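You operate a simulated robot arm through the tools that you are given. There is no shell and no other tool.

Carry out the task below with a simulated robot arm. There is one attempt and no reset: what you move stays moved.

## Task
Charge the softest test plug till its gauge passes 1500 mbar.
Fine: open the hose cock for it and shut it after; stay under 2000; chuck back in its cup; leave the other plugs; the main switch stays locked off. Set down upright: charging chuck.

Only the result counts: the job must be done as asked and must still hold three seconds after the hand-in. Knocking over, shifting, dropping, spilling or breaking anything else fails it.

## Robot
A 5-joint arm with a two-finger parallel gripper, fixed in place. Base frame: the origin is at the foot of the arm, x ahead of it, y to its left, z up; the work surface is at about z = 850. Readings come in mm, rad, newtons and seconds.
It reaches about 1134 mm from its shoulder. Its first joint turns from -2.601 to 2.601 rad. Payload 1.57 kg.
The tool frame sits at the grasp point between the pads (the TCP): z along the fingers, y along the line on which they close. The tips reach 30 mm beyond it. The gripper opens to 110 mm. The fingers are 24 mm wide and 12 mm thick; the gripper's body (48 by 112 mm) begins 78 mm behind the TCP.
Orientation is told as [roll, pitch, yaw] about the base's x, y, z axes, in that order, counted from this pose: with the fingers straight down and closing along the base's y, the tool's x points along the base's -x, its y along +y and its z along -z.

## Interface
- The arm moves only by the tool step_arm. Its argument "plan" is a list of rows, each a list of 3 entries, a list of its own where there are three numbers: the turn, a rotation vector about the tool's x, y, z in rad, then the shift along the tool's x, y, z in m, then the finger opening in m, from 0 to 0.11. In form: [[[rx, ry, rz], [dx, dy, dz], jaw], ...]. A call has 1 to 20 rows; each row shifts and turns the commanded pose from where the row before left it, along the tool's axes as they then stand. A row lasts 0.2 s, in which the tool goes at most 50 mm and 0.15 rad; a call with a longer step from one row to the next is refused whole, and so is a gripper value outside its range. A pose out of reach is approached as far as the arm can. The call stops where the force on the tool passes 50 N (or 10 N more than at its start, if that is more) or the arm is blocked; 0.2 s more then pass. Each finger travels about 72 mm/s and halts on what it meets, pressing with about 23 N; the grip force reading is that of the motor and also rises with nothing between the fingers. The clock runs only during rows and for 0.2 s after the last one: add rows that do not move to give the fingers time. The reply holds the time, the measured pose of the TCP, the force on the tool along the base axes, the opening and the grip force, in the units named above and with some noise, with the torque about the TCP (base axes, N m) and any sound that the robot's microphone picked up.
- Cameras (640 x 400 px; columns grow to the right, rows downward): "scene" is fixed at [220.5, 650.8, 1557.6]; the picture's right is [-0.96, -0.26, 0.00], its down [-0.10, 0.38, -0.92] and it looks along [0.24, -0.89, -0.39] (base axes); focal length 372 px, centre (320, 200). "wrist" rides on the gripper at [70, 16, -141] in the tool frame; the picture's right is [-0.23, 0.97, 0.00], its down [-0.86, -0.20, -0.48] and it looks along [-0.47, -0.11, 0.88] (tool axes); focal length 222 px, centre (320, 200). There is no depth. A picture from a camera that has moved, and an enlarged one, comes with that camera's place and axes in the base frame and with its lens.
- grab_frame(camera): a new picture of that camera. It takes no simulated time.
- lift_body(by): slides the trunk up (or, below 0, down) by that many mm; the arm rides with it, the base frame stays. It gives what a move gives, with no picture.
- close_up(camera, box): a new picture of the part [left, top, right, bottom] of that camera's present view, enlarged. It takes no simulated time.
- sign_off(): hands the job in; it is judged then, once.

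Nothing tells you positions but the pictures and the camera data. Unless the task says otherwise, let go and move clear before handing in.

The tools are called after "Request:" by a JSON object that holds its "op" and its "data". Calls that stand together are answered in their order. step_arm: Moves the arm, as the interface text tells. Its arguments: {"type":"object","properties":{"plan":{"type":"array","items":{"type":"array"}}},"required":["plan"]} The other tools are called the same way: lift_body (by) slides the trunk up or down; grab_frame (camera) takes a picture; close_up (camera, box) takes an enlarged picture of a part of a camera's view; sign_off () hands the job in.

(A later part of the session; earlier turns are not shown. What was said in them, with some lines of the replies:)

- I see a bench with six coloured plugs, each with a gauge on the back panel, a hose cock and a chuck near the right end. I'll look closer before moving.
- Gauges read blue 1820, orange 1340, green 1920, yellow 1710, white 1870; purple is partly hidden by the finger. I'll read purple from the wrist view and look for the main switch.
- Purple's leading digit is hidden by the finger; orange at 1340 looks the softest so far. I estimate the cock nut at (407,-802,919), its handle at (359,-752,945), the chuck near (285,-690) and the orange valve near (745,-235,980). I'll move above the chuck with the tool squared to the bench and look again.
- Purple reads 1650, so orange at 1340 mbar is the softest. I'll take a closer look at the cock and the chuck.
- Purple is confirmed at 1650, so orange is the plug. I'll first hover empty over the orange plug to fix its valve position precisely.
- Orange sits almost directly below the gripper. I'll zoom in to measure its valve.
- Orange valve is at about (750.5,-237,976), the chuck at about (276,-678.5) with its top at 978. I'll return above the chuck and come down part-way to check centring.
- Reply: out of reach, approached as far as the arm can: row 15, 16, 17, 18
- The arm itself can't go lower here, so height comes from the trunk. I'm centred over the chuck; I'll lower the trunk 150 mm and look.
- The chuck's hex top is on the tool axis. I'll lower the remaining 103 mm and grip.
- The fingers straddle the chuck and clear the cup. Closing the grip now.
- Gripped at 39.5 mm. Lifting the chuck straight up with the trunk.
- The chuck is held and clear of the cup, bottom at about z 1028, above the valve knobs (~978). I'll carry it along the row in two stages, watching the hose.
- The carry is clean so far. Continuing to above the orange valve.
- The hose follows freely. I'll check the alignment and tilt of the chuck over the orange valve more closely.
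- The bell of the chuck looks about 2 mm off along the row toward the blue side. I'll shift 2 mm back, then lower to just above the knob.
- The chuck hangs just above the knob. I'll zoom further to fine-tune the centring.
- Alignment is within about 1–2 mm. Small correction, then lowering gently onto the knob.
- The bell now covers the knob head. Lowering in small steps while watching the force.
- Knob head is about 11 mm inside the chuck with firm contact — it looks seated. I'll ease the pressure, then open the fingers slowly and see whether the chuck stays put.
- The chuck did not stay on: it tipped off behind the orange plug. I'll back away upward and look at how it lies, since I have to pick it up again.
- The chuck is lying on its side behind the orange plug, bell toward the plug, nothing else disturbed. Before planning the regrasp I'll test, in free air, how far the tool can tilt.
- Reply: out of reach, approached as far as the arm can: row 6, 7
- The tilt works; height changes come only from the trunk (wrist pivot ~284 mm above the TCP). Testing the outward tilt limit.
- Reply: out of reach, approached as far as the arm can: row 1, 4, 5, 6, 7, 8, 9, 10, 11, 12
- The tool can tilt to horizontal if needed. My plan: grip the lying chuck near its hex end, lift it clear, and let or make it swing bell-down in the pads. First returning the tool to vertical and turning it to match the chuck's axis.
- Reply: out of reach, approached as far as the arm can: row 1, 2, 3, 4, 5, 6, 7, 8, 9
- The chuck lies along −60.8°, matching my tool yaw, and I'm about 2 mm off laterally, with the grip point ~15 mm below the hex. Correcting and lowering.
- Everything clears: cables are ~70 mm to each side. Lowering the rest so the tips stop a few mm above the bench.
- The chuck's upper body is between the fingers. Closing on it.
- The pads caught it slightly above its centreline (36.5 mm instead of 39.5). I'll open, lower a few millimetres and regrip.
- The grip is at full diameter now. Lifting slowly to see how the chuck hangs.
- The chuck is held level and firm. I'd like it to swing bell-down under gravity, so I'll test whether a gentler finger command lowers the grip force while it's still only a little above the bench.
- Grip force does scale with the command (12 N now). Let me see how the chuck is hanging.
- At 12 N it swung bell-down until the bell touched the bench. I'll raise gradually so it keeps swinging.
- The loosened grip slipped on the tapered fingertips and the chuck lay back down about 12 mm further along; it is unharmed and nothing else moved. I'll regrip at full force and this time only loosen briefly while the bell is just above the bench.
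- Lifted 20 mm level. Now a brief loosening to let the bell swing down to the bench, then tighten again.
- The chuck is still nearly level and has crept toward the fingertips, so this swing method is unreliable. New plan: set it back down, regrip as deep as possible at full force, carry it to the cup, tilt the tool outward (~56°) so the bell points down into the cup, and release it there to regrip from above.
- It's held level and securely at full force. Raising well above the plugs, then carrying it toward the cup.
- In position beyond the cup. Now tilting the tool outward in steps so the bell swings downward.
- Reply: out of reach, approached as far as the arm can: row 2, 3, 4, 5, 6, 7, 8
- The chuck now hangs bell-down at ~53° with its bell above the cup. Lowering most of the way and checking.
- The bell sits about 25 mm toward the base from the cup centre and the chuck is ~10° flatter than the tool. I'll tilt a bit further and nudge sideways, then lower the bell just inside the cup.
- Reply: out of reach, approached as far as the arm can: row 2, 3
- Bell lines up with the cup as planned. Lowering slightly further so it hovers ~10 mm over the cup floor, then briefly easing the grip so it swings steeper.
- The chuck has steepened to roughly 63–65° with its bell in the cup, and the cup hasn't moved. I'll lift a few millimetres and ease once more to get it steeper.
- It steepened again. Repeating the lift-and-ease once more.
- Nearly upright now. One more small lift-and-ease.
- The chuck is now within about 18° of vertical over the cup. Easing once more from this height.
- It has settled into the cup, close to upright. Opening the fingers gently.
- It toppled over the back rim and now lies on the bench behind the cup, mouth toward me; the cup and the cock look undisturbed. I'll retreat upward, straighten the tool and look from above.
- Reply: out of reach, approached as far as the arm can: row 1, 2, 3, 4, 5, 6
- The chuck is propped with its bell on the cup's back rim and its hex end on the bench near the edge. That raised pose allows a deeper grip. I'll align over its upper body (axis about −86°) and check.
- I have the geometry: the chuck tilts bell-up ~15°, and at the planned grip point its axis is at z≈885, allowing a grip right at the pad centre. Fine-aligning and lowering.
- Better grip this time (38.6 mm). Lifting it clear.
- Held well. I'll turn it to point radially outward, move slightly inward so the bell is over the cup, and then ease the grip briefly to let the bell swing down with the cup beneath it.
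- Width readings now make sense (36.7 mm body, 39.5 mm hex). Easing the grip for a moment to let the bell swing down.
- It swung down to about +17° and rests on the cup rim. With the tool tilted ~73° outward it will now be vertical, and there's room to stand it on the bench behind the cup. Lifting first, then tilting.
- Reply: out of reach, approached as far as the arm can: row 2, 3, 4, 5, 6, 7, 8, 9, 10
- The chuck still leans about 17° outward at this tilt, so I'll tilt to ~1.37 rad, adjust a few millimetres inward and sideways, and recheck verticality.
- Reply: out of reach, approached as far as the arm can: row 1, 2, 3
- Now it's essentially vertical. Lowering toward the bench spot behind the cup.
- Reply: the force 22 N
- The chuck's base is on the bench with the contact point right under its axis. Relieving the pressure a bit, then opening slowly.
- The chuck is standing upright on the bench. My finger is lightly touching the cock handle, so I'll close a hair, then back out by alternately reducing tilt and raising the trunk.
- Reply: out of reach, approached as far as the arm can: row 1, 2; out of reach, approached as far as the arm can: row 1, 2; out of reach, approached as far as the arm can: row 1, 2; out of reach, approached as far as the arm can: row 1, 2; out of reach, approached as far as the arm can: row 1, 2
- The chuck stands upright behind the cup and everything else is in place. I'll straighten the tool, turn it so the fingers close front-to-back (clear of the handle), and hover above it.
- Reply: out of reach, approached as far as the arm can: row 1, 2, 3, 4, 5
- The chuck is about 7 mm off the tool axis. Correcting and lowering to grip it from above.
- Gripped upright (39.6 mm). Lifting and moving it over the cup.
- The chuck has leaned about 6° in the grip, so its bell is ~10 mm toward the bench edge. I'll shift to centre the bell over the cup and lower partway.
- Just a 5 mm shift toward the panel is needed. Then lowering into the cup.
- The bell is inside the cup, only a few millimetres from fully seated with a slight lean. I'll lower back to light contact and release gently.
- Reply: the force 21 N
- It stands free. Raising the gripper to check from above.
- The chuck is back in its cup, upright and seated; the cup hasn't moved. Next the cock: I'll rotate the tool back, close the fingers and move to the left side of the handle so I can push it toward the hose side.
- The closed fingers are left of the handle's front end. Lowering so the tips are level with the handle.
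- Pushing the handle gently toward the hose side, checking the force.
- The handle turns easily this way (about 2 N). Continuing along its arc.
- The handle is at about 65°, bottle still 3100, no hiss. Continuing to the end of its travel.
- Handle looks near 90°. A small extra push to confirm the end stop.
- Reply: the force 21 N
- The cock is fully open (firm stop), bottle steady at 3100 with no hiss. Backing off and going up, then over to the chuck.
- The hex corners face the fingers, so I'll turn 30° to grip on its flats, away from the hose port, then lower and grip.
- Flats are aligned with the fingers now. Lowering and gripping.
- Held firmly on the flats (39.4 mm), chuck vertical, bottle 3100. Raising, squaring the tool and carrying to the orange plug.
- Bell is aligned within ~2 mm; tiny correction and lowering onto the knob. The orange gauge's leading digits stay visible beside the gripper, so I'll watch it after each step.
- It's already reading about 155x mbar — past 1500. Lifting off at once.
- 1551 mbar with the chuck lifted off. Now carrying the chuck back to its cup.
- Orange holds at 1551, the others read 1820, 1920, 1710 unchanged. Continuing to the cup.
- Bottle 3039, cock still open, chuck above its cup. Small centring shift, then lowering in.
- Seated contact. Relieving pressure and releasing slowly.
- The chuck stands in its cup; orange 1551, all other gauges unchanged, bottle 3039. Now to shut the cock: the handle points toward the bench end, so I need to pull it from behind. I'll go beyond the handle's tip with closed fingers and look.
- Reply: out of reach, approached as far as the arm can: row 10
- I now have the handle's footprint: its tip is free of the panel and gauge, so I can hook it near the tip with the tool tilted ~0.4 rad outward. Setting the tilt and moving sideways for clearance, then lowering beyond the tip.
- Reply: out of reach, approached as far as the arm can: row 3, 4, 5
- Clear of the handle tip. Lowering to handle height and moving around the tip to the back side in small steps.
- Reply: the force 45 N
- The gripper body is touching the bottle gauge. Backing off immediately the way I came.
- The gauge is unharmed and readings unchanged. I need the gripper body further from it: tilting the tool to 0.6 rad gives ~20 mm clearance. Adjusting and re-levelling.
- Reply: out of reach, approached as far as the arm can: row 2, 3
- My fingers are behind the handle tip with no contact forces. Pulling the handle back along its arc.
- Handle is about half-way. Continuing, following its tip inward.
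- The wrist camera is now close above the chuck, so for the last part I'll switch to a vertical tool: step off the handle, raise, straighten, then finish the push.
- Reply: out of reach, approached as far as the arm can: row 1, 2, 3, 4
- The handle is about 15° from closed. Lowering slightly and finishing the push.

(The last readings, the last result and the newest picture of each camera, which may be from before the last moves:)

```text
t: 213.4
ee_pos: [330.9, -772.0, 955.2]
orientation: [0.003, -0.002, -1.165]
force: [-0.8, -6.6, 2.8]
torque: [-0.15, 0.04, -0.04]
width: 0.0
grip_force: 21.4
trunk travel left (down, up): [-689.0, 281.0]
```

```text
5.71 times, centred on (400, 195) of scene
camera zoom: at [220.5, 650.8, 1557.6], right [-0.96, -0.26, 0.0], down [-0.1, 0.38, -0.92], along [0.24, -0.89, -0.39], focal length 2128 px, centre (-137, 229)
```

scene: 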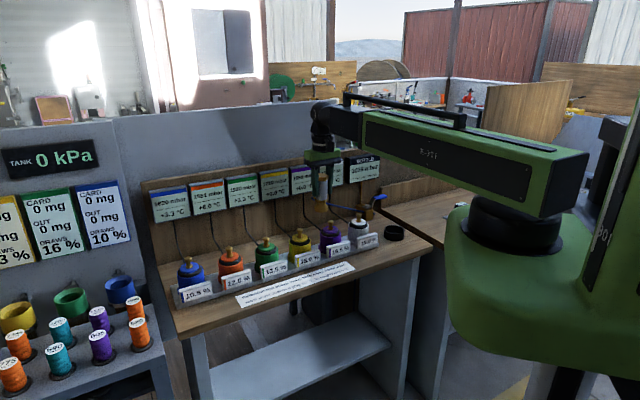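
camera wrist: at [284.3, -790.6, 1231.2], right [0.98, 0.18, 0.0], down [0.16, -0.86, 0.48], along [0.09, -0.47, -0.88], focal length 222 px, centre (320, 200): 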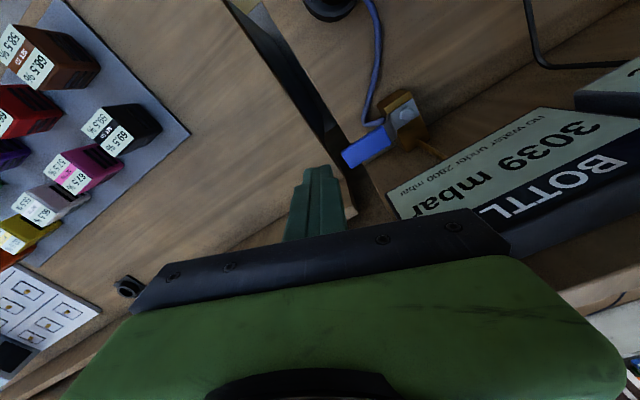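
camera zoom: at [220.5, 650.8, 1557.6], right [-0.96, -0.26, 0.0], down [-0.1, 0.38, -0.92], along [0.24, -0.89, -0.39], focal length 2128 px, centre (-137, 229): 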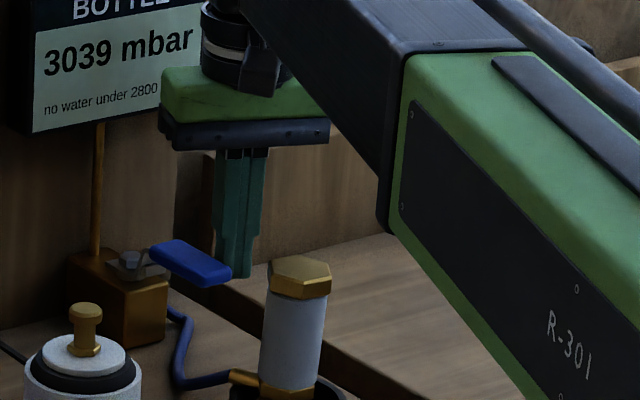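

The handle is back at its starting angle with rising force. A tiny extra push to make sure it's at the closed stop.

Request:
{"op": "step_arm", "data": {"plan": [[[0, 0, 0], [0.001, 0.002, 0], 0.0], [[0, 0, 0], [0, 0, 0], 0.0]]}}

Request:
{"op": "close_up", "data": {"camera": "wrist", "box": [240, 60, 440, 220]}}

```text
t: 214.0
ee_pos: [331.5, -771.8, 955.0]
orientation: [0.003, -0.002, -1.165]
force: [-6.3, -22.3, 8.4]
torque: [-0.28, 0.08, -0.07]
width: 0.1
grip_force: 21.5
trunk travel left (down, up): [-689.0, 281.0]
```

```text
2.50 times, centred on (340, 140) of wrist
camera zoom: at [317.1, -701.4, 1095.7], right [0.98, 0.18, 0.0], down [0.15, -0.86, 0.48], along [0.09, -0.47, -0.88], focal length 555 px, centre (270, 350)
```

zoom: 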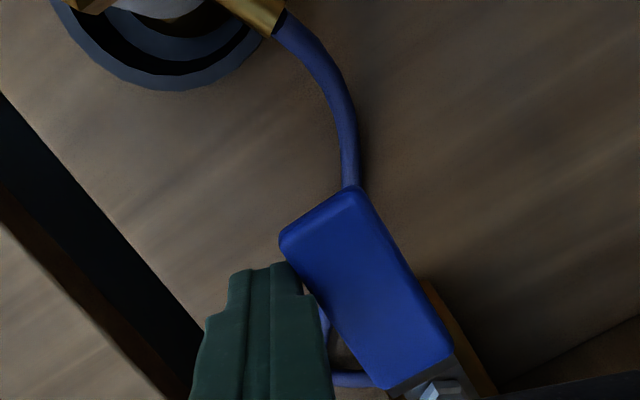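

At its closed stop. Backing off away from the handle, rising clear, and checking everything.

Request:
{"op": "step_arm", "data": {"plan": [[[0, 0, 0], [-0.004, -0.008, 0], 0.0], [[0, 0, 0], [-0.004, -0.012, 0], 0.0], [[0, 0, 0], [0, 0, 0], 0.0]]}}

Request:
{"op": "lift_body", "data": {"by": 200}}

Request:
{"op": "step_arm", "data": {"plan": [[[0, 0, 0], [0.045, 0, 0], 0.0], [[0, 0, 0], [0.045, 0, 0], 0.0], [[0, 0, 0], [0.045, 0, 0], 0.0], [[0, 0, 0], [0.045, 0, 0], 0.02], [[0, 0, 0], [0.03, 0, 0], 0.04], [[0, 0, 0], [0, 0, 0], 0.04]]}}

Request:
{"op": "close_up", "data": {"camera": "scene", "box": [320, 130, 440, 250]}}

Request:
{"op": "close_up", "data": {"camera": "scene", "box": [140, 150, 390, 260]}}

Request:
{"op": "grab_frame", "data": {"camera": "scene"}}

Request:
{"op": "grab_frame", "data": {"camera": "wrist"}}

```text
t: 214.8
ee_pos: [316.2, -785.5, 955.2]
orientation: [0.002, 0.001, -1.163]
force: [0.8, 0.0, 0.3]
torque: [0.0, -0.01, -0.02]
width: 0.0
grip_force: 21.5
trunk travel left (down, up): [-689.0, 281.0]
```

```text
t: 217.0
ee_pos: [316.3, -783.5, 1155.2]
orientation: [0.003, -0.001, -1.161]
force: [-0.1, 0.0, -0.1]
torque: [0.01, 0.0, 0.0]
width: 0.0
grip_force: 21.7
trunk travel left (down, up): [-889.0, 81.0]
```

```text
t: 218.4
ee_pos: [233.5, -593.2, 1155.4]
orientation: [0.002, 0.0, -1.164]
force: [-0.7, -0.8, 0.5]
torque: [0.0, -0.01, 0.02]
width: 40.1
grip_force: 0.0
trunk travel left (down, up): [-889.0, 81.0]
```

```text
3.33 times, centred on (380, 190) of scene
camera zoom: at [220.5, 650.8, 1557.6], right [-0.96, -0.26, 0.0], down [-0.1, 0.38, -0.92], along [0.24, -0.89, -0.39], focal length 1242 px, centre (120, 233)
```

zoom: 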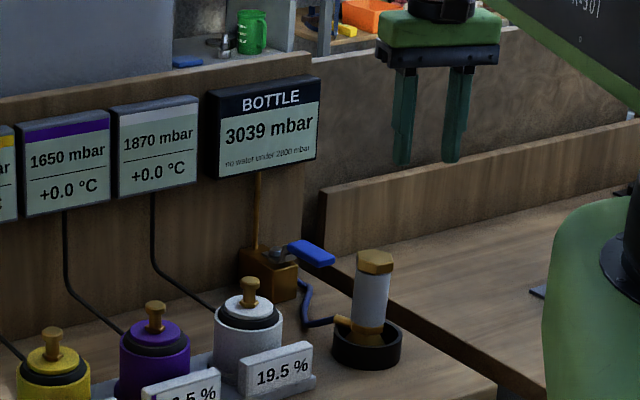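

```text
2.56 times, centred on (265, 205) of scene
camera zoom: at [220.5, 650.8, 1557.6], right [-0.96, -0.26, 0.0], down [-0.1, 0.38, -0.92], along [0.24, -0.89, -0.39], focal length 954 px, centre (461, 187)
```

zoom: 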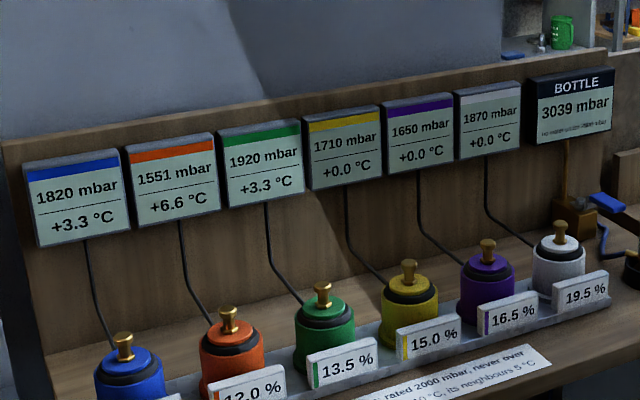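

```text
taken
```

scene: 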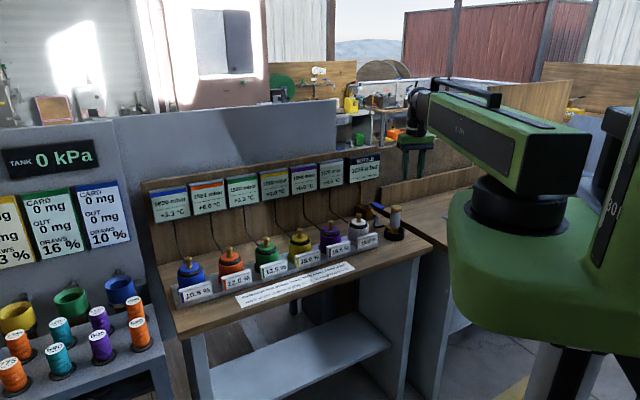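

```text
taken
camera wrist: at [219.3, -522.9, 1296.2], right [0.98, 0.18, 0.0], down [0.15, -0.86, 0.48], along [0.09, -0.47, -0.88], focal length 222 px, centre (320, 200)
```

wrist: 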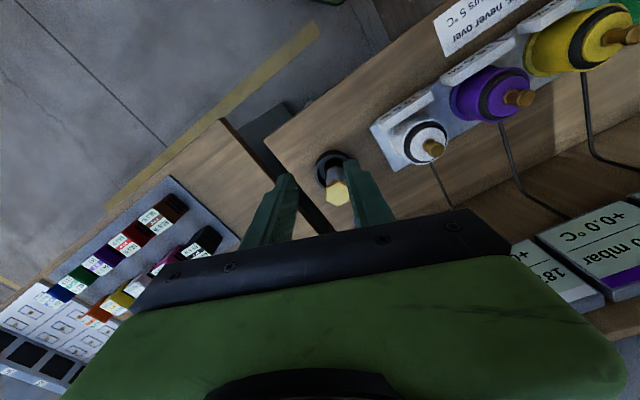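

Final check: orange reads 1551 mbar (above 1500, under 2000) and every other plug reads what it did at the start. The cock handle is back at its closed stop, the chuck stands upright in its cup, and the gripper is empty and clear. I never touched the main switch. Handing in.

Request:
{"op": "sign_off", "data": {}}

```text
The job is handed in.
```

The orange plug, the softest at 1340 mbar, now reads 1551 mbar, and I've handed the job in. I took "softest" to mean the lowest gauge reading, since orange was the only plug under 1500.

- **Cock:** I opened it for the charge and pushed it back to its closed stop afterwards. The bottle went from 3100 to 3039 mbar.
- **Chuck:** it is standing upright in its cup.
- **Other plugs:** their pressure readings haven't changed. The charge warmed orange by 6.6 °C and its neighbours, blue and green, by 3.3 °C each.
- **Main switch:** I never touched it.

The run was not clean, and these could count against it:

- **Chuck drops:** on the first try the chuck tipped off the orange valve when I let go and fell behind the plug. It slipped from the grip again on the bench, then toppled over the back of the cup before I got it upright. I saw no damage, and nothing else was knocked over.
- **Gauge bump:** while reaching behind the cock handle, the gripper pressed against the bottle gauge with about 45 N. I backed off at once, and the gauge still read 3039 mbar.
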